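You operate a simulated robot arm through the tools that you are given. There is no shell and no other tool. Be economical: measure what you need, move in short steps, check, and stop when the job is done.

Carry out the task below with a simulated robot arm. There is one attempt and no reset: what you move stays moved.

## Task
Reseal the tap body in the bench vice with the yellow job card's seal.
Fine: pull the grey seal while it is clamped, put it in the WORN cup, open the vice, press the new seal home in the press; slide out again, body left in it. Where these are worked on the way, their far stop is far enough and under half their travel is too little: press slide.
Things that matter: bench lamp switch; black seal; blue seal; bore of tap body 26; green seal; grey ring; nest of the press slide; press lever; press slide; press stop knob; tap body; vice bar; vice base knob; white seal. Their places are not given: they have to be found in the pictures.

It is judged by the outcome, as a careful person would: the job done as asked, and still so three seconds after it is handed in. It fails if anything else is knocked over, pushed out of place, dropped, spilled or broken. A push-on lid holds only when it is set on centred and level and pressed home; a screw cap is set on level and turned clockwise until tight.

## Robot
A 7-joint arm with a two-finger parallel gripper, fixed in place. Base frame: the origin is at the foot of the arm, x ahead of it, y to its left, z up; the work surface is at about z = 900. Readings come in mm, rad, newtons and seconds.
With the tool pointing down near the work surface it reaches from about 200 to 740 mm from the base axis. Its first joint turns from -2.897 to 2.897 rad. Payload 1.57 kg.
The TCP is the grasp point between the finger pads, 30 mm short of the fingertips. In the tool frame z runs along the fingers and y along their closing line. The gripper opens to 110 mm. The fingers are 24 mm wide and 12 mm thick; the gripper's body (48 by 112 mm) begins 78 mm behind the TCP.
Orientation is that of the tool frame in the base frame, as [roll, pitch, yaw] about the fixed x, y, z axes, in that order (R = Rz(yaw) Ry(pitch) Rx(roll)). With the fingers straight down and closing along the base's y, the tool's x points along the base's -x, its y along +y and its z along -z.

## Interface
- The arm moves only by the tool jog_arm. Its argument "targets" is a list of rows, each a list of 7 numbers: the shift along the base's x, y, z in mm, then the turn, a rotation vector about the base's x, y, z in rad, then the gripper command, from -1 (shut) to 1 (fully open), values between in proportion. In form: [[x, y, z, rx, ry, rz, fingers], ...]. A call has 1 to 20 rows; each row is the pose to reach, as a shift and turn from the pose commanded when the call began. Each row takes 0.2 s and may step no farther than 50 mm and 0.15 rad from the row before; otherwise, or with a gripper value out of range, the whole call is refused. A pose out of reach is approached as far as the arm can. The call stops where the force on the tool passes 90 N (or 10 N more than at its start, if that is more) or the arm is blocked; 0.2 s more then pass. Each finger travels about 45 mm/s and halts on what it meets, pressing with about 26 N; the grip force reading is that of the motor and also rises with nothing between the fingers. The clock runs only during rows and for 0.2 s after the last one: add rows that repeat a pose to give the fingers time. It gives the time, the measured TCP pose, the force on the tool (base axes), the opening and the grip force at its end, in the units of the frame above (readings bear some noise), with the torque about the TCP (base axes, N m) and any sound that the robot's microphone picked up.
- Cameras (640 x 400 px; columns grow to the right, rows downward): "scene" is fixed at [219.5, -651.4, 1641.4]; the picture's right is [1.00, -0.06, 0.00], its down [-0.05, -0.91, -0.41] and it looks along [0.02, 0.41, -0.91] (base axes); focal length 214 px, centre (320, 200). "wrist" rides on the gripper at [70, 16, -141] in the tool frame; the picture's right is [-0.23, 0.97, 0.00], its down [-0.86, -0.20, -0.48] and it looks along [-0.47, -0.11, 0.88] (tool axes); focal length 222 px, centre (320, 200).
- capture(camera): a new picture of that camera. The clock stands still meanwhile.
- move_column(by): slides the trunk up (or, below 0, down) by that many mm; the arm rides with it, the base frame stays. It gives what a move gives, with no picture.
- locate(camera, pixels): for up to 12 pixels [column, row] of the newest picture of that camera ("zoom" is the newest enlarged one), the place [x, y, z] in the base frame of the surface seen there, good to about 3 mm. The clock stands still meanwhile.
- inspect(camera, box): a new picture of the part [left, top, right, bottom] of that camera's present view, enlarged. The clock stands still meanwhile.
- sign_off(): hands the job in; it is judged then, once.

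Keep the steps short. Do not move on a guess: measure, check each grasp and each placing, and mend mistakes. In all there are 80 turns and 34 pictures (those below and enlarged ones count). Leave the gripper open and the arm clear of the work at the hand-in unless told otherwise, and finish with a single line.

The tools are called after "Emit:" as name(argument=value, ...) on one line, values as JSON. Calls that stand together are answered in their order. jog_arm: Moves the arm, as the interface text tells. Its arguments: {"type":"object","properties":{"targets":{"type":"array","items":{"type":"array","items":{"type":"number"}}}},"required":["targets"]} The other tools are called the same way: move_column (by) slides the trunk up or down; capture (camera) takes a picture; locate (camera, pixels) gives the place of the surface under pixels of a picture; inspect (camera, box) takes an enlarged picture of a part of a camera's view; sign_off () hands the job in.

At the start:

```text
clock: 0.0
position: [303.2, -294.5, 1311.8]
orientation: [3.141, 0.0, 3.141]
wrist_force: [0.2, 0.0, 0.1]
wrist_torque: [-0.01, -0.04, 0.01]
gripper_width: 110.2
finger_force: 0.1
trunk travel left (down, up): [-525.0, 65.0]
```

scene: 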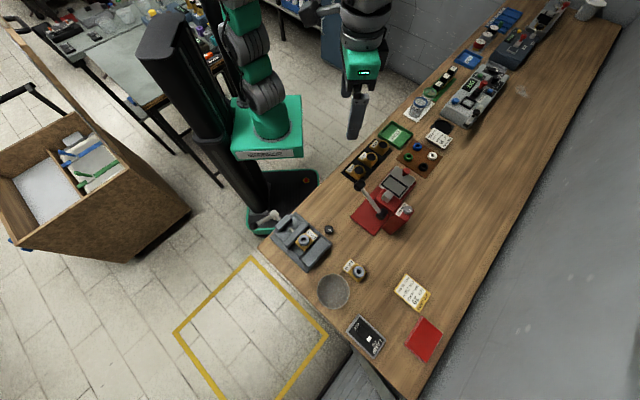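
wrist: 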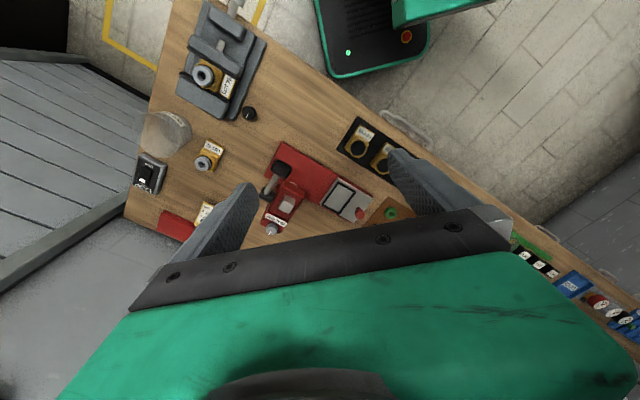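

The bench shows the vice (scene about 303,242), the press (about 390,205), a tray of seals (about 418,158) and a card (about 412,292). I'll enlarge these areas first.

Emit:
inspect(camera="scene", box=[260, 200, 380, 275])

Emit:
inspect(camera="scene", box=[340, 115, 468, 195])

Emit:
inspect(camera="scene", box=[340, 265, 452, 335])

Emit:
inspect(camera="scene", box=[340, 160, 428, 240])

```text
5.33 times, centred on (320, 238) of scene
```

zoom: 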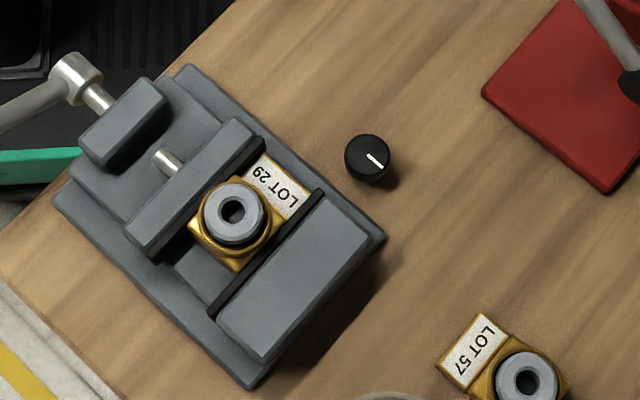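

```text
5.00 times, centred on (404, 155) of scene
```

zoom: 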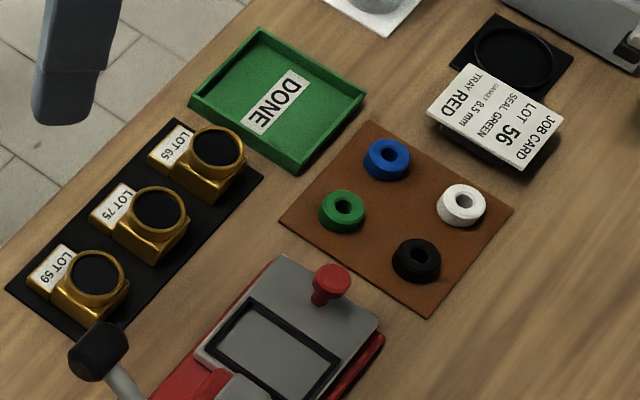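

```text
5.71 times, centred on (396, 300) of scene
```

zoom: 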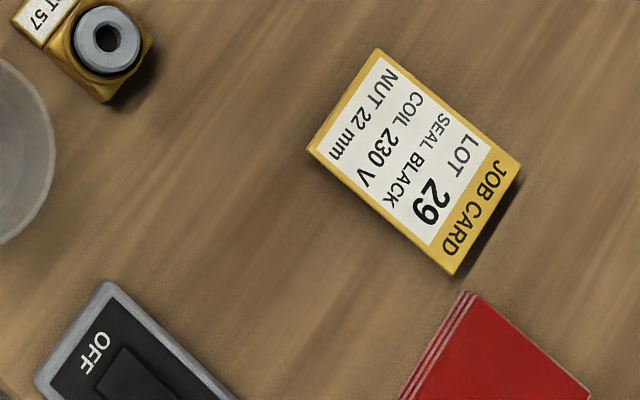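

```text
5.00 times, centred on (384, 200) of scene
```

zoom: 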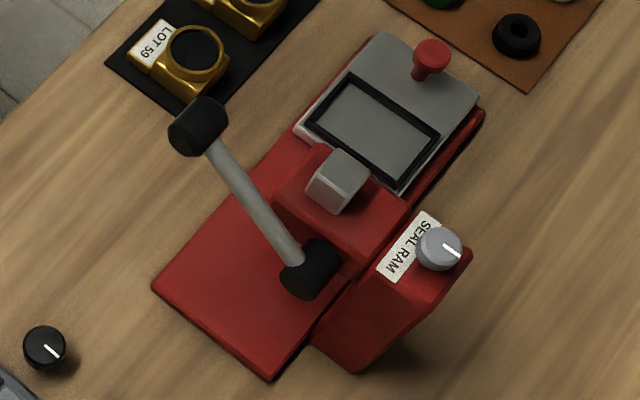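

The yellow card reads LOT 29, SEAL BLACK, and the body in the vice is labelled LOT 29. The press zoom is the newest enlarged picture, so I'll measure the press on it: slide, nest, red knob and lever.

Emit:
locate(camera="zoom", pixels=[[432, 52], [370, 128], [349, 76], [439, 133], [398, 188], [308, 123], [340, 165], [198, 120], [308, 270], [440, 245], [516, 35], [340, 200]])

Emit:
locate(camera="scene", pixels=[[304, 240], [273, 214], [265, 221], [333, 290], [423, 167], [417, 146], [409, 157], [432, 155], [361, 270], [329, 230], [345, 284], [322, 296]])

```text
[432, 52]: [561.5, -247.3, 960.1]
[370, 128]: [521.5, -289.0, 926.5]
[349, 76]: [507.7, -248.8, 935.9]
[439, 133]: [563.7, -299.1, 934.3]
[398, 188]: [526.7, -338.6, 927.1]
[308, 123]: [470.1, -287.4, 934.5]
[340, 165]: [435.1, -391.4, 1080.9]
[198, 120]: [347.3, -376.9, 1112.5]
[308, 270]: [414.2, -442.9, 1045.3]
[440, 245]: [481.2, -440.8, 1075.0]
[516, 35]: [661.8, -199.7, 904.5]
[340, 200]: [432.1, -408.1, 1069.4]
```

```text
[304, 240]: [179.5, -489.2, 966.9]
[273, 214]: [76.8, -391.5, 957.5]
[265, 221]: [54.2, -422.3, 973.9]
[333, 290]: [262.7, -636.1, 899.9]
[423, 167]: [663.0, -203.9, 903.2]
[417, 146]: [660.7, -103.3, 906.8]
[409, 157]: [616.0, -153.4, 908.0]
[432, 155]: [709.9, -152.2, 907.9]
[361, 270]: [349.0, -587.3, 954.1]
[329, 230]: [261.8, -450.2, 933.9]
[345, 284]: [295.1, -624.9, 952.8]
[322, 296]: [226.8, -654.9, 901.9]
```

The black seal is near (662,-202,904), the body bore near (180,-489,967), and a cup near (262,-636). I'll move the wrist over the vice and cup, staying high (z≥1200), to look closely.

Emit:
jog_arm(targets=[[-20, -35, -18, 0, 0, 0, 1], [-41, -69, -37, 0, 0, 0, 1], [-62, -103, -55, 0, 0, 0, 1], [-82, -137, -74, 0, 0, 0, 1], [-103, -171, -92, 0, 0, 0, 1], [-123, -205, -110, 0, 0, 0, 1]])

Emit:
capture(camera="wrist")

```text
clock: 1.4
position: [178.8, -498.6, 1200.3]
orientation: [3.14, -0.001, -3.141]
wrist_force: [0.6, -0.7, -0.1]
wrist_torque: [0.01, 0.0, -0.02]
gripper_width: 110.2
finger_force: 0.1
trunk travel left (down, up): [-525.0, 65.0]
```

```text
27 pictures are left
```

wrist: 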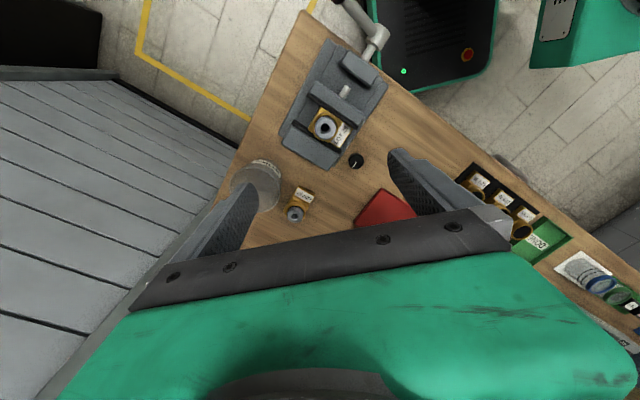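

The vice is at (330,125) and the cup at (257,185), with some text on its rim. I'll enlarge both.

Emit:
inspect(camera="wrist", box=[270, 20, 398, 100])

Emit:
inspect(camera="wrist", box=[225, 90, 385, 230])

```text
5.00 times, centred on (334, 60) of wrist
```

zoom: 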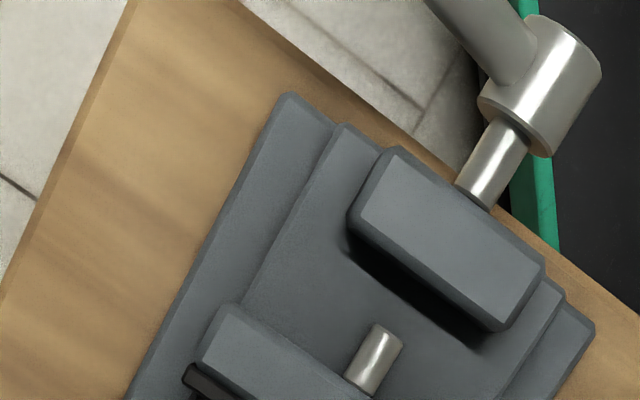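

```text
2.86 times, centred on (305, 160) of wrist
```

zoom: 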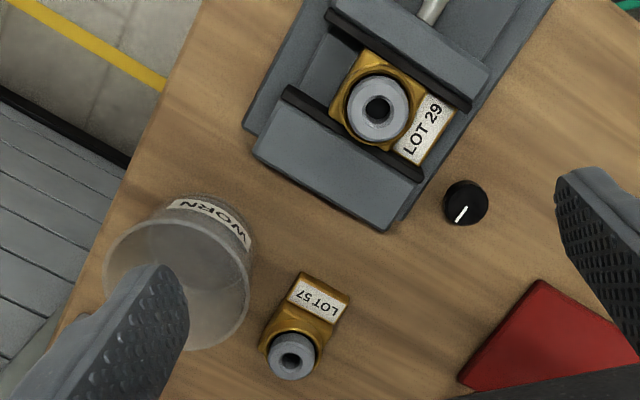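

The cup reads WORN and the clamped body reads LOT 29. I'll measure the seal, body, jaws and cup on this zoom.

Emit:
locate(camera="zoom", pixels=[[378, 108], [352, 95], [400, 128], [365, 140], [392, 78], [366, 52], [430, 95], [332, 122], [420, 145], [180, 205], [150, 230], [345, 175]])

Emit:
locate(camera="wrist", pixels=[[258, 160], [233, 186], [250, 195], [274, 205], [375, 40], [366, 60], [324, 128], [345, 93], [355, 105], [340, 145], [320, 145]])

```text
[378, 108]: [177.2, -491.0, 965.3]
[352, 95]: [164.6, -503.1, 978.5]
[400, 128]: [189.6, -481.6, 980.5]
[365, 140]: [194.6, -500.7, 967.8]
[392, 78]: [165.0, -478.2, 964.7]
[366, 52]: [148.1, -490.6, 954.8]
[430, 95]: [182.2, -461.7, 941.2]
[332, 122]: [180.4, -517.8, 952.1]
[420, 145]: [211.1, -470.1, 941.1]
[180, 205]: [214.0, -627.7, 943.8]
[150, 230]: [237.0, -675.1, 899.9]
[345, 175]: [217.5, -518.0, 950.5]
```

```text
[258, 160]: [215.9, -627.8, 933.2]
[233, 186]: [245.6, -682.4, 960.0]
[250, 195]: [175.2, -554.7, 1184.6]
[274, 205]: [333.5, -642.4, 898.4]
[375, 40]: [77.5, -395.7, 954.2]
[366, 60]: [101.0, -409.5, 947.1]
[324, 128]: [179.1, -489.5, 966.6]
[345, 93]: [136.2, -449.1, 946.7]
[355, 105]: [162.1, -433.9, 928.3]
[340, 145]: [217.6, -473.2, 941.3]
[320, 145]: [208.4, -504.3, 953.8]
```

The seal top is near (177,-492,980). Next I need the vice bar; its end hangs past the bench edge. I'll enlarge that part of the scene and the wrist's top edge.

Emit:
inspect(camera="scene", box=[236, 195, 308, 240])

Emit:
locate(camera="wrist", pixels=[[382, 30], [378, 28], [365, 20], [357, 12], [350, 5], [342, 2], [372, 30], [372, 50], [368, 55], [385, 38], [363, 50], [379, 60]])

```text
8.89 times, centred on (272, 218) of scene
```

zoom: 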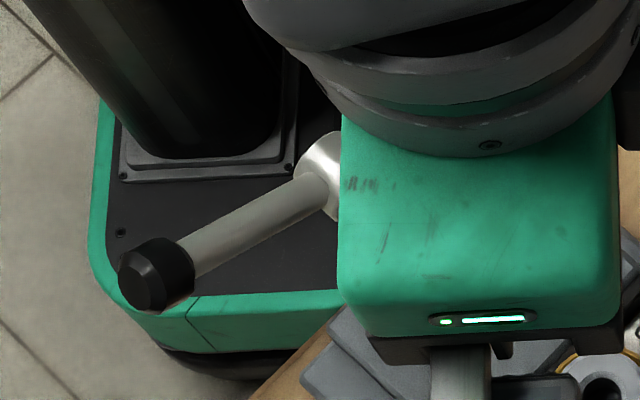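

```text
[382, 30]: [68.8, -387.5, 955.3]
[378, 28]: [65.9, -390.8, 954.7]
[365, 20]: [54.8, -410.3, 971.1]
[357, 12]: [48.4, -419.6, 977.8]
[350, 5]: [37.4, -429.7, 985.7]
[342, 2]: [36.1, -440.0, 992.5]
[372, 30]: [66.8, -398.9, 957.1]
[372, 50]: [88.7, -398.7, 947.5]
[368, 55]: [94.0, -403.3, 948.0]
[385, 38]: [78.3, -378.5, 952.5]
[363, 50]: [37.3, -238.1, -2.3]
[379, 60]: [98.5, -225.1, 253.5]
```

The bar runs from its hub to a black knob at zoom (150,275). I'll measure along it.

Emit:
locate(camera="zoom", pixels=[[142, 287], [165, 262], [185, 275], [200, 255], [250, 220], [300, 190], [320, 150], [332, 165]])

```text
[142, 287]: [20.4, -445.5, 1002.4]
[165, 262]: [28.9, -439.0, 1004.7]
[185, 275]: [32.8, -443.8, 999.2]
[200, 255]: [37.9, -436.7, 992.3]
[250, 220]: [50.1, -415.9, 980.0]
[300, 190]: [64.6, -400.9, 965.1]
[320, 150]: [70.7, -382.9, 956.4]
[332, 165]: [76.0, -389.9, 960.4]
```

The vice screw axis runs along about (0.69,-0.73) and the body's long axis along (0.73,0.68). I'll turn the tool about -0.82 rad so the fingers close along the body's long axis. Then I'll come down to TCP z≈1080 over the seal for a close look.

Emit:
jog_arm(targets=[[0, 1, -20, 0, 0, -0.14, 1], [0, 2, -40, 0, 0, -0.28, 1], [0, 3, -60, 0, 0, -0.42, 1], [-1, 4, -80, 0, 0, -0.56, 1], [-2, 6, -100, 0, 0, -0.7, 1], [-2, 7, -120, 0, 0, -0.82, 1]])

Emit:
capture(camera="wrist")

```text
clock: 2.8
position: [178.1, -491.3, 1082.4]
orientation: [3.141, 0.002, 2.319]
wrist_force: [0.0, 0.2, -0.5]
wrist_torque: [0.0, 0.03, 0.01]
gripper_width: 110.0
finger_force: 0.0
trunk travel left (down, up): [-525.0, 65.0]
```

```text
23 pictures are left
```

wrist: 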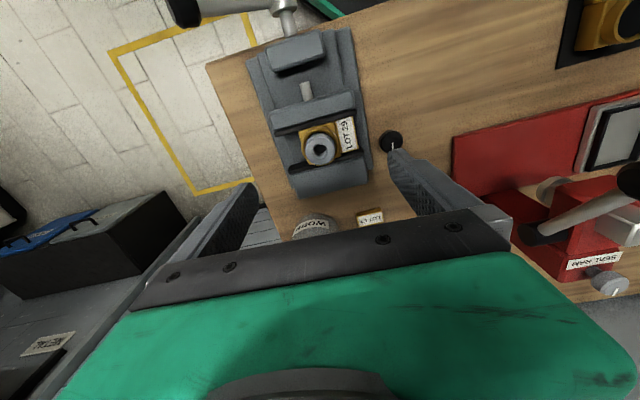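

The vice body shows at (322,148). I'll enlarge it.

Emit:
inspect(camera="wrist", box=[272, 100, 384, 170])

```text
5.71 times, centred on (328, 135) of wrist
```

zoom: 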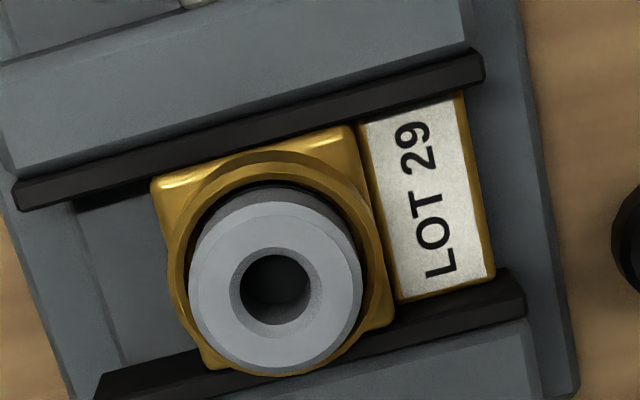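

Emit:
locate(camera="zoom", pixels=[[200, 275], [354, 275], [275, 212], [275, 350], [275, 305], [160, 185], [345, 140], [365, 122], [460, 95], [490, 275], [405, 297], [260, 165]])

Emit:
locate(camera="zoom", pixels=[[170, 250], [380, 270], [300, 372], [240, 100], [440, 370], [100, 130], [470, 60], [505, 290], [120, 380], [120, 300], [205, 360], [390, 315]])

```text
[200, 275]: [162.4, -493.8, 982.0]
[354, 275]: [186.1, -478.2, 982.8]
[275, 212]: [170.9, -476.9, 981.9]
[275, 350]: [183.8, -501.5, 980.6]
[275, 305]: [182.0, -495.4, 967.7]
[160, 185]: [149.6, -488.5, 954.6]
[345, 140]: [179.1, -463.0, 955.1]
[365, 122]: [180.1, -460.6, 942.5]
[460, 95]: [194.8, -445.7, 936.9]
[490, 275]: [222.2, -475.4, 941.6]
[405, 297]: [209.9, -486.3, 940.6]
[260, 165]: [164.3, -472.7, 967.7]
```

```text
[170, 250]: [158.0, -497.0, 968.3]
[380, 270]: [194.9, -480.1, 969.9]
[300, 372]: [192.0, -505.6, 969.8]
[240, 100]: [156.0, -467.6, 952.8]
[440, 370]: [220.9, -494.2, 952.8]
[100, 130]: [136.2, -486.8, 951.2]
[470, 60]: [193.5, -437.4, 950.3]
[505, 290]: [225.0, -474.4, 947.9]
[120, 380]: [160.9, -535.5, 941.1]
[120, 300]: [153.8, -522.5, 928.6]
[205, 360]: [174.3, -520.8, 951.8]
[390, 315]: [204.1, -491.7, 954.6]
```

The seal is 32 mm across with its top at z≈982. The collar top is at z≈969 and the centre near (177.3,-489.5). I'll descend so the fingertips sit at about z 973, then close on the seal.

Emit:
jog_arm(targets=[[-1, 2, -40, 0, 0, 0, 0.2], [-1, 2.5, -65, 0, 0, 0, 0], [-1, 2.5, -79, 0, 0, 0, 0], [-1, 2.5, -79, 0, 0, 0, -0.7], [-1, 2.5, -79, 0, 0, 0, -0.7], [-1, 2.5, -79, 0, 0, 0, -0.7], [-1, 2.5, -79, 0, 0, 0, -0.7], [-1, 2.5, -79, 0, 0, 0, -0.7]])

```text
clock: 4.6
position: [176.6, -487.4, 1001.6]
orientation: [3.141, 0.001, 2.322]
wrist_force: [1.1, 1.6, -1.5]
wrist_torque: [0.19, -0.18, -0.03]
gripper_width: 30.1
finger_force: 26.0
trunk travel left (down, up): [-525.0, 65.0]
```

The grip reads 30.1 mm at 26 N with little side force. I'll pull the seal straight up slowly.

Emit:
jog_arm(targets=[[0, 0, 4, 0, 0, 0, -1], [0, 0, 8, 0, 0, 0, -1], [0, 0, 12, 0, 0, 0, -1], [0, 0, 18, 0, 0, 0, -1], [0, 0, 26, 0, 0, 0, -1], [0, 0, 45, 0, 0, 0, -1], [0, 0, 75, 0, 0, 0, -1]])

Emit:
inspect(camera="wrist", box=[224, 80, 416, 200])

```text
clock: 6.2
position: [177.2, -489.0, 1079.7]
orientation: [3.14, -0.001, 2.323]
wrist_force: [-0.4, 0.5, 0.4]
wrist_torque: [0.0, 0.01, 0.02]
gripper_width: 30.1
finger_force: 26.1
trunk travel left (down, up): [-525.0, 65.0]
heard: snap
```

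```text
3.33 times, centred on (320, 140) of wrist
```

zoom: 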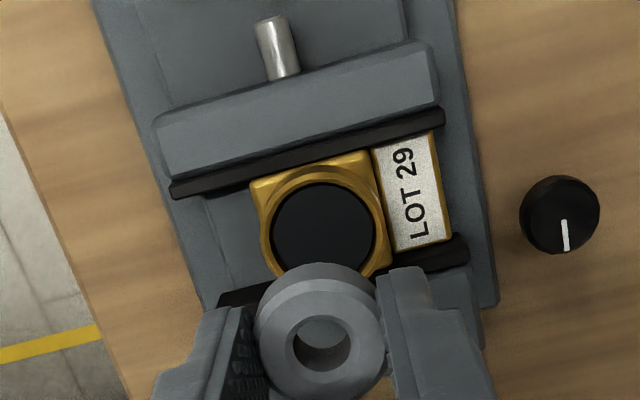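

The seal snapped out and is held, and the collar is empty. The WORN cup is centred near (258.5,-641), about 100 mm wide with its rim near z 955. I'll carry the seal over it at height.

Emit:
jog_arm(targets=[[20.3, -38, 0, 0, 0, 0, -1], [40.6, -76, 0, 0, 0, 0, -1], [61, -114, 0, 0, 0, 0, -1], [81.3, -152, 0, 0, 0, 0, -1]])

Emit:
capture(camera="scene")

```text
clock: 7.2
position: [253.1, -634.0, 1077.4]
orientation: [-3.141, -0.003, 2.32]
wrist_force: [1.1, -2.1, 3.0]
wrist_torque: [0.22, 0.09, -0.03]
gripper_width: 29.7
finger_force: 25.8
out of reach, approached as far as the arm can: row 4
trunk travel left (down, up): [-525.0, 65.0]
```

```text
20 pictures are left
```

scene: 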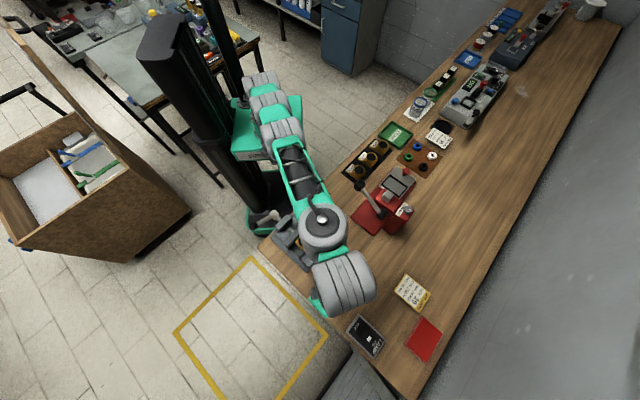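

Full extension stops about 8 mm short because the trunk sits high. I'll lower the trunk 45 mm; the held seal stays above the rim. Then I'll re-centre.

Emit:
move_column(by=-45)

Emit:
jog_arm(targets=[[2, -2, 20, 0, 0, 0, -1], [5, -6, 35, 0, 0, 0, -1]])

Emit:
move_column(by=-60)

```text
clock: 8.1
position: [251.4, -629.8, 1034.4]
orientation: [3.141, 0.001, 2.321]
wrist_force: [0.7, -0.6, -0.9]
wrist_torque: [0.02, -0.02, -0.01]
gripper_width: 29.9
finger_force: 25.9
trunk travel left (down, up): [-480.0, 110.0]
```

```text
clock: 8.7
position: [251.9, -623.5, 1049.9]
orientation: [3.142, 0.001, 2.323]
wrist_force: [-1.0, 0.8, -0.1]
wrist_torque: [-0.03, -0.03, 0.01]
gripper_width: 29.9
finger_force: 26.2
out of reach, approached as far as the arm can: row 1, 2
trunk travel left (down, up): [-480.0, 110.0]
```

```text
clock: 9.7
position: [252.2, -623.5, 991.1]
orientation: [3.141, 0.0, 2.32]
wrist_force: [-0.5, -0.1, -0.8]
wrist_torque: [0.01, 0.0, 0.0]
gripper_width: 30.0
finger_force: 26.5
trunk travel left (down, up): [-420.0, 170.0]
```

Reach shrinks when the TCP rides high relative to the trunk, so I had it backwards. I'll raise the trunk again, then lower with the arm while centring.

Emit:
move_column(by=165)

Emit:
jog_arm(targets=[[0, 0, -45, 0, 0, 0, -1], [3, -8, -90, 0, 0, 0, -1], [6.5, -17.5, -110, 0, 0, 0, -1]])

```text
clock: 11.6
position: [251.3, -623.6, 1154.5]
orientation: [3.14, 0.0, 2.321]
wrist_force: [0.0, -0.7, 0.5]
wrist_torque: [0.02, 0.02, 0.02]
gripper_width: 30.1
finger_force: 26.0
trunk travel left (down, up): [-585.0, 5.0]
```

```text
clock: 12.3
position: [259.9, -641.0, 1044.8]
orientation: [-3.141, 0.0, 2.321]
wrist_force: [0.4, -0.1, 1.0]
wrist_torque: [-0.01, 0.0, -0.01]
gripper_width: 30.0
finger_force: 25.5
trunk travel left (down, up): [-585.0, 5.0]
```

Centred at (260,-641). I'll check the position over the cup with the wrist camera before lowering.

Emit:
inspect(camera="wrist", box=[192, 90, 448, 250])

```text
2.50 times, centred on (320, 170) of wrist
```

zoom: 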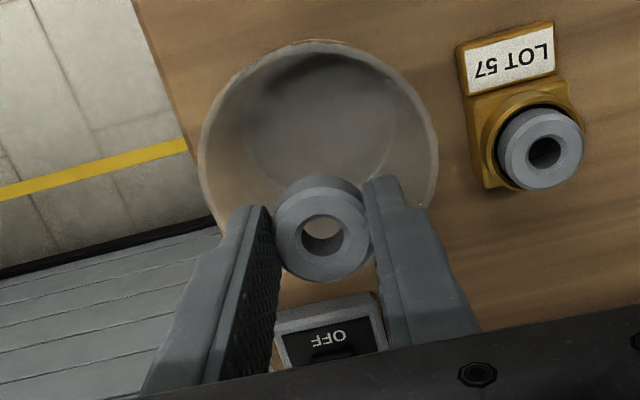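

The cup centre sits about 5 mm from my axis, towards (-0.68,+0.73). I'll correct for that and lower the seal into the cup in steps, watching the force.

Emit:
jog_arm(targets=[[-3, 3, -30, 0, 0, 0, -1], [-3, 3.5, -60, 0, 0, 0, -1], [-3, 3.5, -80, 0, 0, 0, -1], [-3, 3.5, -88, 0, 0, 0, -1]])

```text
clock: 13.3
position: [255.6, -636.6, 957.1]
orientation: [3.141, 0.0, 2.322]
wrist_force: [0.0, -0.2, -1.3]
wrist_torque: [0.01, 0.03, 0.0]
gripper_width: 30.2
finger_force: 26.3
trunk travel left (down, up): [-585.0, 5.0]
```

Emit:
jog_arm(targets=[[0, 0, -4, 0, 0, 0, -1], [0, 0, -8, 0, 0, 0, -1], [0, 0, -12, 0, 0, 0, -1]])

```text
clock: 14.2
position: [256.2, -636.3, 944.8]
orientation: [-3.141, 0.0, 2.32]
wrist_force: [0.5, -0.6, -0.2]
wrist_torque: [0.03, -0.02, 0.01]
gripper_width: 29.9
finger_force: 26.2
trunk travel left (down, up): [-585.0, 5.0]
```

Emit:
jog_arm(targets=[[0, 0, -3, 0, 0, 0, -1], [0, 0, -6, 0, 0, 0, -1]])

```text
clock: 14.8
position: [255.0, -637.8, 939.3]
orientation: [3.141, 0.002, 2.321]
wrist_force: [0.4, 0.2, 0.7]
wrist_torque: [0.0, -0.01, 0.01]
gripper_width: 30.0
finger_force: 25.8
trunk travel left (down, up): [-585.0, 5.0]
```

The fingertips are near z 909, a few mm above the cup floor. I'll open gently to about 50 mm and rise.

Emit:
jog_arm(targets=[[0, 0, 0, 0, 0, 0, -0.25], [0, 0, 0, 0, 0, 0, -0.1], [0, 0, 0, 0, 0, 0, -0.1], [0, 0, 30, 0, 0, 0, -0.1], [0, 0, 75, 0, 0, 0, -0.1], [0, 0, 110, 0, 0, 0, -0.1]])

Emit:
inspect(camera="wrist", box=[192, 90, 448, 250])

```text
clock: 16.1
position: [254.1, -636.9, 1049.2]
orientation: [-3.141, 0.0, 2.32]
wrist_force: [-0.4, -0.6, 0.2]
wrist_torque: [0.04, -0.01, 0.02]
gripper_width: 43.2
finger_force: 0.0
trunk travel left (down, up): [-585.0, 5.0]
```

```text
2.50 times, centred on (320, 170) of wrist
```

zoom: 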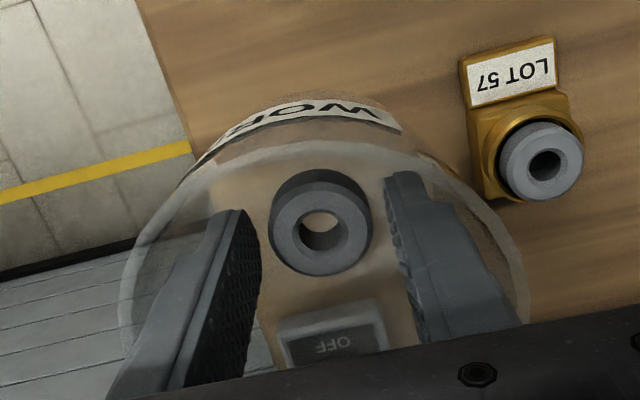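

The cup came up with the fingers: the opening stopped at 43 mm against its inner wall. I'll lower it straight back down to the same spot, watching the force.

Emit:
jog_arm(targets=[[0, 0, -30, 0, 0, 0, -0.1], [0, 0, -60, 0, 0, 0, -0.1], [0, 0, -85, 0, 0, 0, -0.1], [0, 0, -98, 0, 0, 0, -0.1], [0, 0, -104, 0, 0, 0, -0.1], [0, 0, -108, 0, 0, 0, -0.1]])

Emit:
inspect(camera="wrist", box=[192, 90, 448, 250])

```text
clock: 17.6
position: [254.9, -636.3, 940.0]
orientation: [-3.141, -0.001, 2.322]
wrist_force: [-1.4, -0.2, -0.1]
wrist_torque: [-0.04, 0.0, 0.02]
gripper_width: 44.0
finger_force: 0.0
trunk travel left (down, up): [-585.0, 5.0]
```

```text
2.50 times, centred on (320, 170) of wrist
```

zoom: 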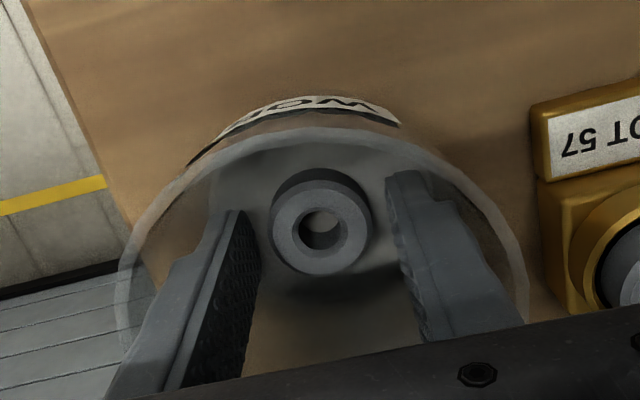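

Emit:
jog_arm(targets=[[0, 0, -1, 0, 0, 0, -0.1], [0, 0, -2, 0, 0, 0, -0.1]])

```text
clock: 18.1
position: [255.9, -637.4, 939.5]
orientation: [3.141, 0.001, 2.323]
wrist_force: [0.8, 0.1, 3.4]
wrist_torque: [0.0, 0.03, 0.02]
gripper_width: 44.7
finger_force: 0.2
trunk travel left (down, up): [-585.0, 5.0]
```

The upward force of 3.4 N says the cup is back on the bench. I'll narrow the fingers to about 37 mm, clear of both seal (30) and wall, rise a little and check.

Emit:
jog_arm(targets=[[0, 0, 0, 0, 0, 0, -0.32], [0, 0, 0, 0, 0, 0, -0.33], [0, 0, 0, 0, 0, 0, -0.33], [0, 0, 10, 0, 0, 0, -0.33], [0, 0, 25, 0, 0, 0, -0.33]])

Emit:
inspect(camera="wrist", box=[192, 90, 448, 250])

```text
clock: 19.4
position: [255.9, -637.7, 963.7]
orientation: [3.141, 0.0, 2.321]
wrist_force: [0.1, -0.5, -0.2]
wrist_torque: [-0.03, 0.02, -0.01]
gripper_width: 37.0
finger_force: 0.0
trunk travel left (down, up): [-585.0, 5.0]
```

```text
2.50 times, centred on (320, 170) of wrist
```

zoom: 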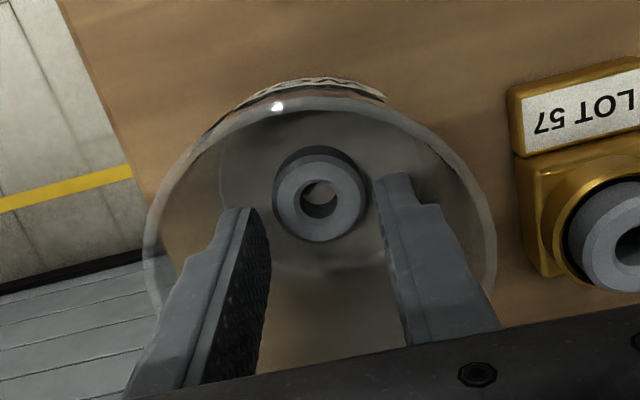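

The seal stayed in the cup and the cup stands free. Next is the vice bar: the screw axis is at z≈941 and the knob centre near (20,-446,994), about 98 mm from the axis. I'll rise, turn the tool +90° so the fingers close along the screw axis, and hover above the knob.

Emit:
jog_arm(targets=[[0, 0, 40, 0, 0, 0, -0.33], [0, 0, 80, 0, 0, 0, -0.33], [-20, 16, 100, 0, 0, 0.14, -0.2], [-40, 32, 120, 0, 0, 0.28, 0], [-60, 48, 135, 0, 0, 0.42, 0], [-85, 70, 135, 0, 0, 0.56, 0], [-110, 90, 135, 0, 0, 0.7, 0], [-135, 110, 135, 0, 0, 0.84, 0], [-160, 130, 135, 0, 0, 0.98, 0], [-185, 150, 135, 0, 0, 1.12, 0], [-210, 171, 135, 0, 0, 1.26, 0], [-235, 192, 135, 0, 0, 1.4, 0], [-235, 192, 135, 0, 0, 1.54, 0], [-235, 192, 135, 0, 0, 1.57, 0]])

Emit:
capture(camera="wrist")

```text
clock: 22.4
position: [18.6, -443.4, 1100.0]
orientation: [-3.14, -0.001, -2.389]
wrist_force: [0.4, 0.0, -0.5]
wrist_torque: [-0.02, 0.04, 0.0]
gripper_width: 55.1
finger_force: 0.1
trunk travel left (down, up): [-585.0, 5.0]
```

```text
15 pictures are left
```

wrist: 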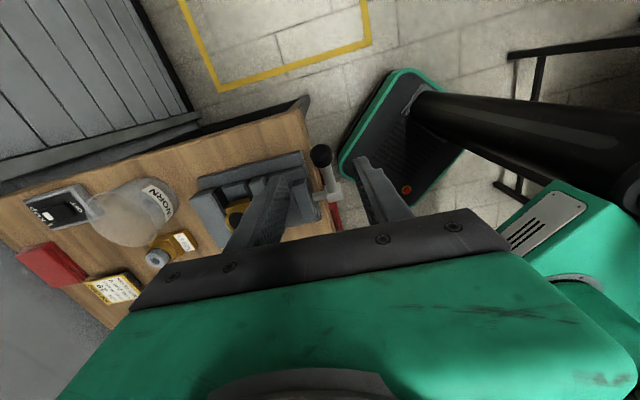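

The cup stands upright with WORN visible. The knob is at (321,155), right on my tool axis. I'll measure it.

Emit:
locate(camera="wrist", pixels=[[321, 150], [321, 160], [314, 155], [328, 155], [326, 172], [329, 185], [332, 195]])

```text
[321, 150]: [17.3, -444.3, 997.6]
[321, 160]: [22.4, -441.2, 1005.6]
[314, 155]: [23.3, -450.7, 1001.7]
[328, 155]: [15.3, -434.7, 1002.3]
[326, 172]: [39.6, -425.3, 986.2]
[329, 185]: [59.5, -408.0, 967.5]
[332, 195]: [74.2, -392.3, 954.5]
```

I'll lower so the pads straddle the knob and close on it.

Emit:
jog_arm(targets=[[1, 0, -40, 0, 0, 0, 0], [1.5, 0, -80, 0, 0, 0, 0], [1.5, 0, -106, 0, 0, 0, 0], [1.5, 0, -106, 0, 0, 0, -0.7], [1.5, 0, -106, 0, 0, 0, -1], [1.5, 0, -106, 0, 0, 0, -1], [1.5, 0, -106, 0, 0, 0, -1]])

```text
clock: 23.9
position: [19.3, -443.8, 993.3]
orientation: [3.142, -0.001, -2.39]
wrist_force: [-2.7, 1.7, -3.0]
wrist_torque: [0.09, 0.34, 0.39]
gripper_width: 24.8
finger_force: 32.8
trunk travel left (down, up): [-585.0, 5.0]
```

The knob is gripped at 24.8 mm, radius 96.8 mm at 33° above level. I'll turn it counter-clockwise, as seen from the handle end, up and over by 20° along the arc.

Emit:
jog_arm(targets=[[3.6, 3.4, 6.9, 0, 0, 0, -1], [7.6, 7.1, 13.3, 0, 0, 0, -1], [11.9, 11.3, 19.3, 0, 0, 0, -1], [16.6, 15.6, 24.7, 0, 0, 0, -1]])

```text
clock: 24.9
position: [35.9, -430.2, 1017.8]
orientation: [3.141, 0.001, -2.394]
wrist_force: [-16.2, 8.8, -11.3]
wrist_torque: [-0.27, 1.2, 0.44]
gripper_width: 25.1
finger_force: 36.0
trunk travel left (down, up): [-585.0, 5.0]
```

The bar turned, with about 12 N of tangential resistance and a 17 N push outward along the screw axis, as if the screw backs out. I'll carry on another 20°, giving 2 mm outward along the axis.

Emit:
jog_arm(targets=[[4.7, 5.2, 4.8, 0, 0, 0, -1], [9.7, 10.5, 9, 0, 0, 0, -1], [15, 16.2, 12.6, 0, 0, 0, -1], [20.4, 22, 15.4, 0, 0, 0, -1]])

Emit:
inspect(camera="wrist", box=[160, 120, 384, 260])

```text
clock: 25.9
position: [56.9, -405.7, 1034.8]
orientation: [-3.138, -0.003, -2.393]
wrist_force: [-22.3, 3.8, 3.3]
wrist_torque: [-0.24, 1.24, 0.15]
gripper_width: 25.0
finger_force: 36.4
trunk travel left (down, up): [-585.0, 5.0]
```

```text
2.86 times, centred on (272, 190) of wrist
```

zoom: 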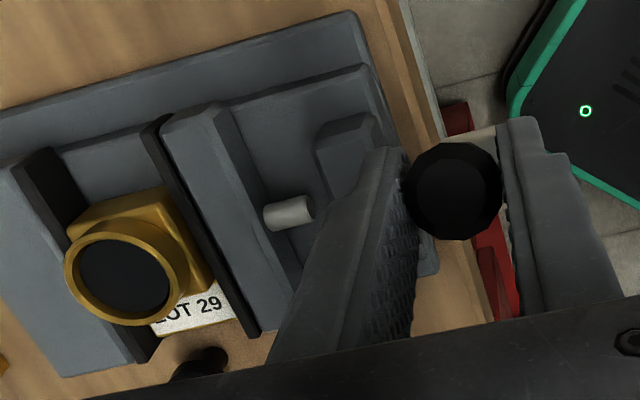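

The bar follows. I'll carry on another 40° over the top, still giving a little outward along the axis.

Emit:
jog_arm(targets=[[5.6, 6, 2.2, 0, 0, 0, -1], [11.2, 12.2, 3.6, 0, 0, 0, -1], [16.9, 18.4, 4.3, 0, 0, 0, -1], [22.7, 24.7, 4.3, 0, 0, 0, -1], [28.3, 30.9, 3.5, 0, 0, 0, -1], [34, 37, 2, 0, 0, 0, -1], [39.5, 43, -0.2, 0, 0, 0, -1], [44.9, 48.9, -3.1, 0, 0, 0, -1]])

```text
clock: 27.8
position: [104.6, -360.2, 1032.0]
orientation: [-3.139, 0.001, -2.391]
wrist_force: [3.5, -10.0, 18.2]
wrist_torque: [-1.12, 0.61, 0.02]
gripper_width: 24.9
finger_force: 36.2
trunk travel left (down, up): [-585.0, 5.0]
```

Resistance is steady at about 11 N. I'll look at the jaws and measure the movable one.

Emit:
inspect(camera="scene", box=[260, 205, 356, 265])

```text
6.67 times, centred on (308, 235) of scene
```

zoom: 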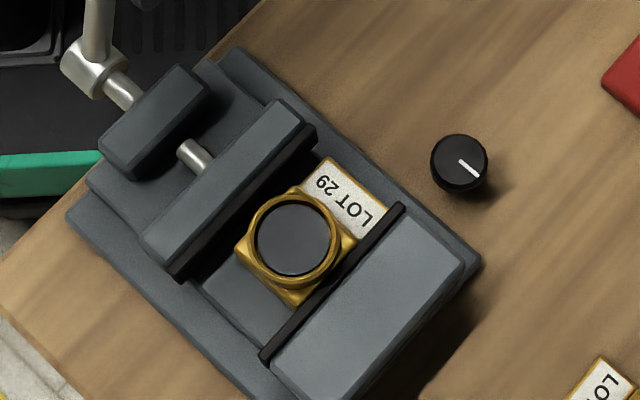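

The movable jaw has backed off about 8–10 mm and the body stands free. I'll turn on up to 25° more to find the bar's stop.

Emit:
jog_arm(targets=[[6.1, 5, -3, 0, 0, 0, -1], [11.8, 9.8, -7.3, 0, 0, 0, -1], [17.2, 14.1, -12.2, 0, 0, 0, -1], [22.3, 18.3, -17.6, 0, 0, 0, -1], [27, 22, -23.7, 0, 0, 0, -1]])

```text
clock: 28.9
position: [129.3, -334.5, 1006.5]
orientation: [3.139, 0.002, -2.392]
wrist_force: [-4.1, 3.0, 13.9]
wrist_torque: [-0.84, 0.7, -0.05]
gripper_width: 24.8
finger_force: 36.3
trunk travel left (down, up): [-585.0, 5.0]
```

It is still turning freely, so I'll go another 25°.

Emit:
jog_arm(targets=[[4, 3.8, -6.5, 0, 0, 0, -1], [7.5, 7.1, -13.5, 0, 0, 0, -1], [10.6, 9.9, -20.9, 0, 0, 0, -1], [13.2, 12.4, -28.6, 0, 0, 0, -1], [15.3, 14.4, -36.6, 0, 0, 0, -1]])

```text
clock: 30.1
position: [143.6, -320.3, 972.2]
orientation: [-3.139, -0.002, -2.393]
wrist_force: [-14.3, 12.3, 30.2]
wrist_torque: [-0.47, 0.07, -0.1]
gripper_width: 24.6
finger_force: 36.8
trunk travel left (down, up): [-585.0, 5.0]
```

The upward force rose to 30 N, so the stop is near and the vice is well open. I'll ease off, release the knob and rise clear.

Emit:
jog_arm(targets=[[-1, -1, 3, 0, 0, 0, -1], [-1, -1, 3, 0, 0, 0, -0.3], [-1, -1, 3, 0, 0, 0, 0], [-1, -1, 3, 0, 0, 0, 0], [-1, -1, 45, 0, 0, 0, 0], [-1, -1, 90, 0, 0, 0, 0], [10, -30, 125, 0, 0, 0, 0]])

```text
clock: 31.8
position: [156.4, -351.4, 1093.2]
orientation: [3.138, 0.002, -2.391]
wrist_force: [0.1, 0.6, 0.4]
wrist_torque: [-0.01, -0.02, 0.02]
gripper_width: 54.9
finger_force: 0.1
trunk travel left (down, up): [-585.0, 5.0]
```

I'll turn back -90° and hover over the body with fingers open, then measure it again.

Emit:
jog_arm(targets=[[2, -12, 0, 0, 0, -0.14, 0.2], [4, -25, 0, 0, 0, -0.28, 0.4], [6, -37, 0, 0, 0, -0.42, 0.6], [8, -50, 0, 0, 0, -0.56, 0.6], [9, -62, 0, 0, 0, -0.7, 0.6], [11, -75, 0, 0, 0, -0.84, 0.6], [13, -87, 0, 0, 0, -0.98, 0.6], [15, -100, 0, 0, 0, -1.12, 0.6], [17, -112, 0, 0, 0, -1.26, 0.6], [19, -125, 0, 0, 0, -1.4, 0.6], [20.5, -138, -5, 0, 0, -1.54, 0.6], [20.5, -138, -13, 0, 0, -1.57, 0.6]])

Emit:
inspect(camera="wrist", box=[264, 80, 392, 160])

Emit:
locate(camera="zoom", pixels=[[200, 250], [280, 250], [380, 250], [290, 170], [290, 340], [460, 250], [300, 130], [340, 100]])

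```text
clock: 34.4
position: [176.4, -490.1, 1082.6]
orientation: [3.141, 0.0, 2.319]
wrist_force: [0.2, 0.0, -0.7]
wrist_torque: [0.0, 0.03, 0.0]
gripper_width: 88.0
finger_force: 0.0
trunk travel left (down, up): [-585.0, 5.0]
```

```text
5.00 times, centred on (328, 120) of wrist
```

zoom: 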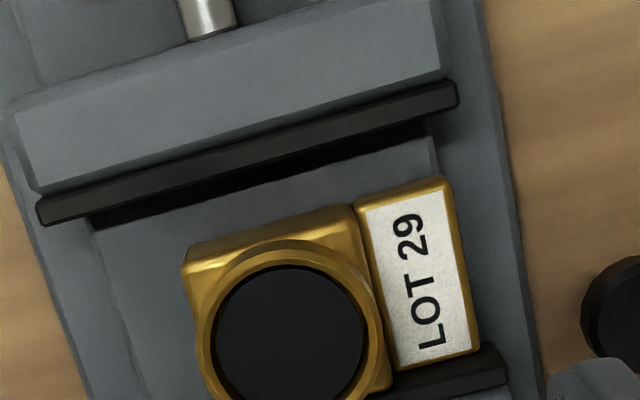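

```text
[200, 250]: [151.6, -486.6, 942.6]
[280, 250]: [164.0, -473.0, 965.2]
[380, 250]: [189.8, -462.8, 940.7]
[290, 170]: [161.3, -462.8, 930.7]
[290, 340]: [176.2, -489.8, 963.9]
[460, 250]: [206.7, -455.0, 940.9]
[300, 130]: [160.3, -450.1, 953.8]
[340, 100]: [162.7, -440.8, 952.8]
```

The body hasn't moved; its centre is near (176.5,-489.5) and the tool is aligned to it. I'll descend until the tips are at z≈946, just above the label tongue, and grip the square flats.

Emit:
jog_arm(targets=[[0, 0.5, -40, 0, 0, 0, 0.4], [0, 0.5, -80, 0, 0, 0, 0.2], [0, 0.5, -105, 0, 0, 0, 0.1], [0, 0.5, -105, 0, 0, 0, -0.5], [0, 0.5, -105, 0, 0, 0, -1], [0, 0.5, -105, 0, 0, 0, -1], [0, 0.5, -105, 0, 0, 0, -1]])

```text
clock: 36.0
position: [174.5, -488.8, 975.2]
orientation: [3.141, 0.001, 2.32]
wrist_force: [0.6, 1.0, -0.5]
wrist_torque: [-0.04, 0.0, 0.07]
gripper_width: 43.8
finger_force: 26.2
trunk travel left (down, up): [-585.0, 5.0]
```

It is gripped at 43.8 mm. I'll lift slowly, then higher.

Emit:
jog_arm(targets=[[0, 0, 6, 0, 0, 0, -1], [0, 0, 15, 0, 0, 0, -1], [0, 0, 40, 0, 0, 0, -1], [0, 0, 80, 0, 0, 0, -1], [0, 0, 110, 0, 0, 0, -1]])

Emit:
inspect(camera="wrist", box=[192, 80, 448, 240])

```text
clock: 37.1
position: [176.6, -490.1, 1089.2]
orientation: [-3.141, -0.001, 2.321]
wrist_force: [-0.4, 0.8, -3.9]
wrist_torque: [-0.01, 0.02, 0.0]
gripper_width: 44.0
finger_force: 25.5
trunk travel left (down, up): [-585.0, 5.0]
```

```text
2.50 times, centred on (320, 160) of wrist
```

zoom: 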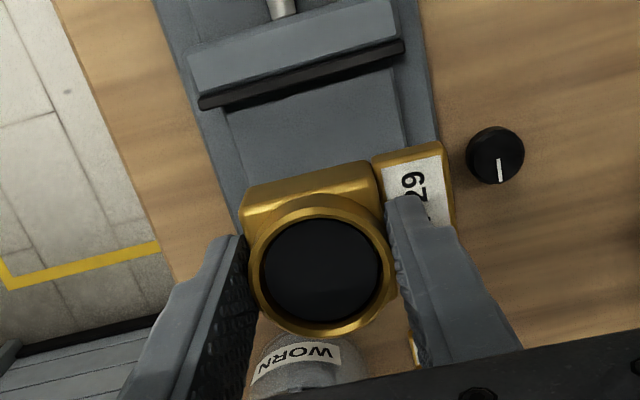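

The body is held squarely and level. Before carrying it, I'll take one tight scene view of the press slide and head for exact nest and ram places.

Emit:
inspect(camera="scene", box=[370, 160, 426, 216])

```text
7.14 times, centred on (398, 188) of scene
```

zoom: 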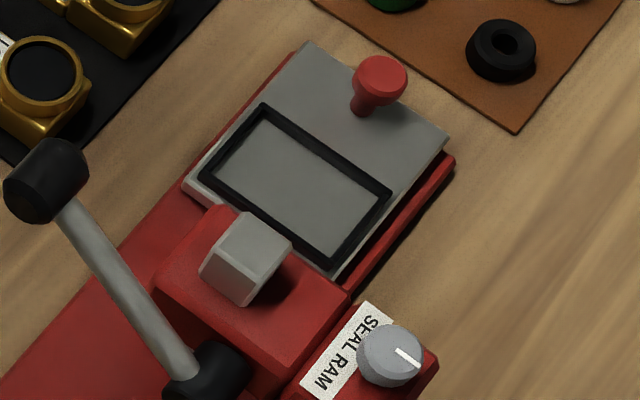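

Emit:
locate(camera="zoom", pixels=[[270, 128], [368, 194], [328, 240], [222, 176], [264, 106], [388, 190], [333, 262], [203, 177], [312, 45], [445, 137], [298, 185]])

Emit:
locate(camera="zoom", pixels=[[244, 218], [285, 247], [245, 260], [215, 265], [243, 298], [220, 215], [345, 295], [165, 285], [380, 75], [365, 100], [502, 45], [230, 210]])

```text
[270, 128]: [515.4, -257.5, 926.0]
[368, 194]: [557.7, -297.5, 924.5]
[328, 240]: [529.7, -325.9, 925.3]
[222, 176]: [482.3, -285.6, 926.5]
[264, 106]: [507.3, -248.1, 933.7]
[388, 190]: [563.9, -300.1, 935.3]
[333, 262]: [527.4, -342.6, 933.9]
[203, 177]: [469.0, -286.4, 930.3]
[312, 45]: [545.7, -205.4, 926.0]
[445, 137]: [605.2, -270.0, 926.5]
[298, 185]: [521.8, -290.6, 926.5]
```

```text
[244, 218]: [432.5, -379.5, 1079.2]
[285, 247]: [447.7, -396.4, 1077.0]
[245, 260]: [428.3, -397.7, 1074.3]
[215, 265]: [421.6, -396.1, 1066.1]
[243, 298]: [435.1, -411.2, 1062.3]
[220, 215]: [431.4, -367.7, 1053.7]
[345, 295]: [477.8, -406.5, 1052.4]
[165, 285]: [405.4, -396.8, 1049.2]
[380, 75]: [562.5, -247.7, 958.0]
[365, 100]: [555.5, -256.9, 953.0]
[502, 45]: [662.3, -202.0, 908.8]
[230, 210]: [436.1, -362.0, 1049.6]
```

The nest centre is about (517.5,-294) with its long axis at about -43°, and the floor is at z≈926. The ram lies toward the (+x,-y) side of the slide's middle, so the bore goes to that end and the label to the other. The bore target is about (525.4,-301.3), which needs a +1.64 rad turn. I'll carry the body round the lever, high, to hover there.

Emit:
jog_arm(targets=[[0, 0, 50, 0, 0, 0, -1], [0, 0, 100, 0, 0, 0, -1], [18, 40, 105, 0, 0, 0.14, -1], [37, 80, 105, 0, 0, 0.28, -1], [55, 120, 105, 0, 0, 0.42, -1], [73, 160, 105, 0, 0, 0.56, -1], [110, 177, 105, 0, 0, 0.7, -1], [148, 195, 105, 0, 0, 0.84, -1], [186, 212, 105, 0, 0, 0.98, -1], [224, 230, 105, 0, 0, 1.12, -1], [266, 216, 105, 0, 0, 1.26, -1], [308, 202, 105, 0, 0, 1.4, -1], [348.8, 188.7, 105, 0, 0, 1.54, -1], [348.8, 188.7, 60, 0, 0, 1.64, -1], [348.8, 188.7, 15, 0, 0, 1.64, -1], [348.8, 188.7, -20, 0, 0, 1.64, -1]])

Emit:
capture(camera="wrist")

```text
clock: 40.5
position: [526.5, -303.0, 1065.2]
orientation: [-3.141, -0.001, -2.32]
wrist_force: [0.0, -0.2, -2.7]
wrist_torque: [-0.03, 0.01, -0.01]
gripper_width: 44.0
finger_force: 26.1
trunk travel left (down, up): [-585.0, 5.0]
```

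```text
9 pictures are left
```

wrist: 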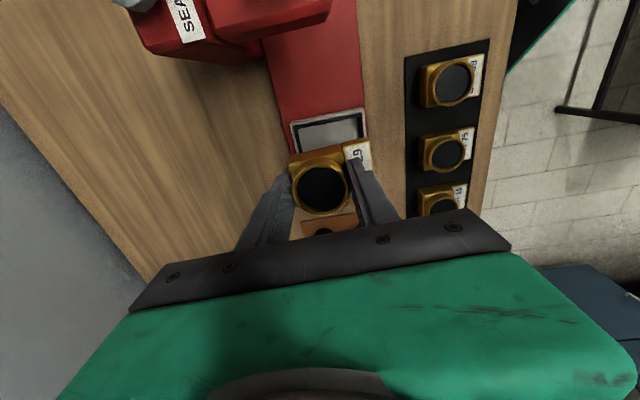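

The body hovers over the slide, and I can see the ram-side edge of the nest at about (330,125). I'll enlarge it to fine-tune alignment.

Emit:
inspect(camera="wrist", box=[272, 90, 392, 165])

```text
5.33 times, centred on (332, 128) of wrist
```

zoom: 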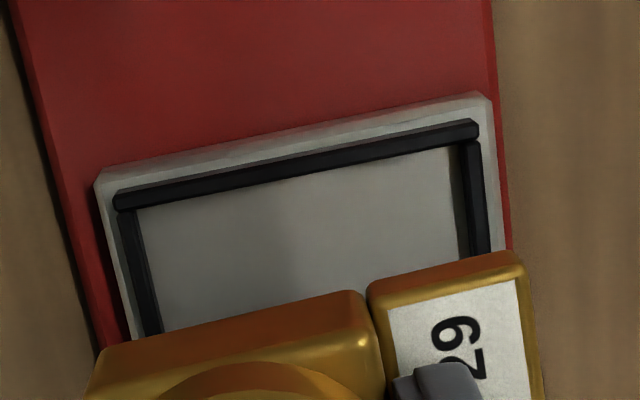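

Emit:
locate(camera="zoom", pixels=[[122, 196], [470, 124], [138, 214], [458, 150], [150, 260], [466, 200], [480, 245], [155, 320], [300, 180], [110, 185], [485, 100], [300, 160]])

Emit:
locate(camera="zoom", pixels=[[110, 352], [350, 292], [385, 288], [510, 256], [395, 310], [515, 285], [200, 300], [440, 220], [150, 310], [470, 230], [500, 240], [130, 300]])

```text
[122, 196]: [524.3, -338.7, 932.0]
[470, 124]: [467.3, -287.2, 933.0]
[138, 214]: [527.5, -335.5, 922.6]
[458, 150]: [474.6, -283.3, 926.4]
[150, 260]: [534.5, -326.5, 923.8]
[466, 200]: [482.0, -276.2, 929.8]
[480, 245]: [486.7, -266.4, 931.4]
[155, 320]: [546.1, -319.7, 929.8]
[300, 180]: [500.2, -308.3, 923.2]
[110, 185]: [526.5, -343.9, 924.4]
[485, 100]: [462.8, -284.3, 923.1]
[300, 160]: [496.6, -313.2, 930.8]
```

```text
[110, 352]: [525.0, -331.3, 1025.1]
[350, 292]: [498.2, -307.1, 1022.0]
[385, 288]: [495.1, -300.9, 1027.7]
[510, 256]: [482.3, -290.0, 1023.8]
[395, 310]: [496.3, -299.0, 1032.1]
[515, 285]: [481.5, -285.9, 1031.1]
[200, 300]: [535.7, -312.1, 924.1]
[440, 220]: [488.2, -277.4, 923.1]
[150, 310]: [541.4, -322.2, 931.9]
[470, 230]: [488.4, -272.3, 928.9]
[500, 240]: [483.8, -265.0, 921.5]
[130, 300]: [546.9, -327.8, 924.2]
```

By the image geometry the nest is turned about 2° from the tool (its long axis is near -45°), and the body should shift about 2.6 mm toward the label end. I'll correct both and lower to just above the rim.

Emit:
jog_arm(targets=[[-1.5, 2.1, 0, 0, 0, -0.036, -1], [-1.5, 2.1, -35, 0, 0, -0.036, -1], [-1.5, 2.1, -60, 0, 0, -0.036, -1], [-1.5, 2.1, -76, 0, 0, -0.036, -1]])

```text
clock: 41.5
position: [522.3, -299.9, 988.9]
orientation: [-3.141, 0.001, -2.357]
wrist_force: [0.8, 0.5, -3.9]
wrist_torque: [-0.02, -0.02, 0.02]
gripper_width: 43.9
finger_force: 25.9
trunk travel left (down, up): [-585.0, 5.0]
```

I'll lower further in small steps, watching for rim contact.

Emit:
jog_arm(targets=[[0, 0, -4, 0, 0, 0, -1], [0, 0, -7, 0, 0, 0, -1], [0, 0, -10, 0, 0, 0, -1], [0, 0, -12, 0, 0, 0, -1]])

```text
clock: 42.5
position: [522.9, -298.0, 979.6]
orientation: [3.141, 0.0, -2.359]
wrist_force: [-1.2, -0.2, -2.8]
wrist_torque: [-0.02, -0.03, -0.01]
gripper_width: 43.6
finger_force: 26.2
trunk travel left (down, up): [-585.0, 5.0]
```

Emit:
jog_arm(targets=[[0, 0, -2, 0, 0, 0, -1], [0, 0, -4, 0, 0, 0, -1], [0, 0, -5, 0, 0, 0, -1]])

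```text
clock: 43.4
position: [523.8, -299.5, 976.7]
orientation: [-3.137, 0.0, -2.358]
wrist_force: [0.2, -0.6, 16.6]
wrist_torque: [0.58, 0.68, 0.01]
gripper_width: 44.3
finger_force: 26.1
trunk travel left (down, up): [-585.0, 5.0]
```

There is contact at z 976.7, with a torque that points to the label end. I'll look before going on.

Emit:
inspect(camera="wrist", box=[256, 120, 400, 210])

```text
4.44 times, centred on (328, 165) of wrist
```

zoom: 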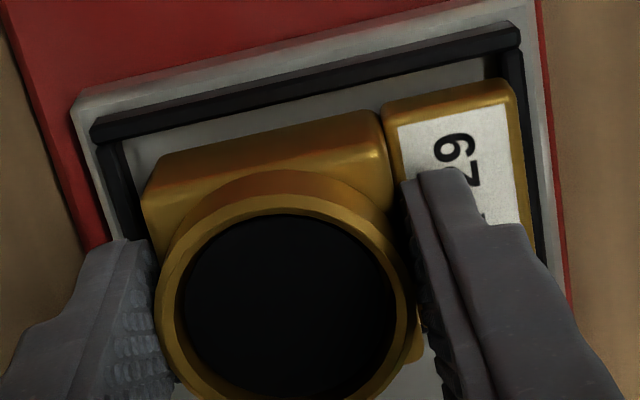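

By the image geometry the body's tongue end sits on the label-end rim, about 2.6 mm too far that way. I'll lift 5 mm, shift (+1.9,-1.9) and lower again.

Emit:
jog_arm(targets=[[0, 0, 6, 0, 0, 0, -1], [1.9, -1.9, 6, 0, 0, 0, -1], [1.9, -1.9, 2, 0, 0, 0, -1], [1.9, -1.9, -1, 0, 0, 0, -1], [1.9, -1.9, -3, 0, 0, 0, -1]])

```text
clock: 44.5
position: [526.2, -300.6, 968.7]
orientation: [3.141, 0.001, -2.358]
wrist_force: [0.5, 0.2, -3.2]
wrist_torque: [-0.02, -0.02, -0.01]
gripper_width: 44.1
finger_force: 26.4
trunk travel left (down, up): [-585.0, 5.0]
```

It now passes the rim with no force at z 968.7. I'll lower gently until it bottoms.

Emit:
jog_arm(targets=[[0, 0, -1, 0, 0, 0, -1], [0, 0, -2, 0, 0, 0, -1], [0, 0, -3, 0, 0, 0, -1]])

```text
clock: 45.4
position: [526.5, -300.7, 969.5]
orientation: [-3.138, 0.0, -2.354]
wrist_force: [-0.4, 2.0, 10.8]
wrist_torque: [0.0, -0.06, 0.09]
gripper_width: 44.0
finger_force: 25.8
trunk travel left (down, up): [-585.0, 5.0]
```

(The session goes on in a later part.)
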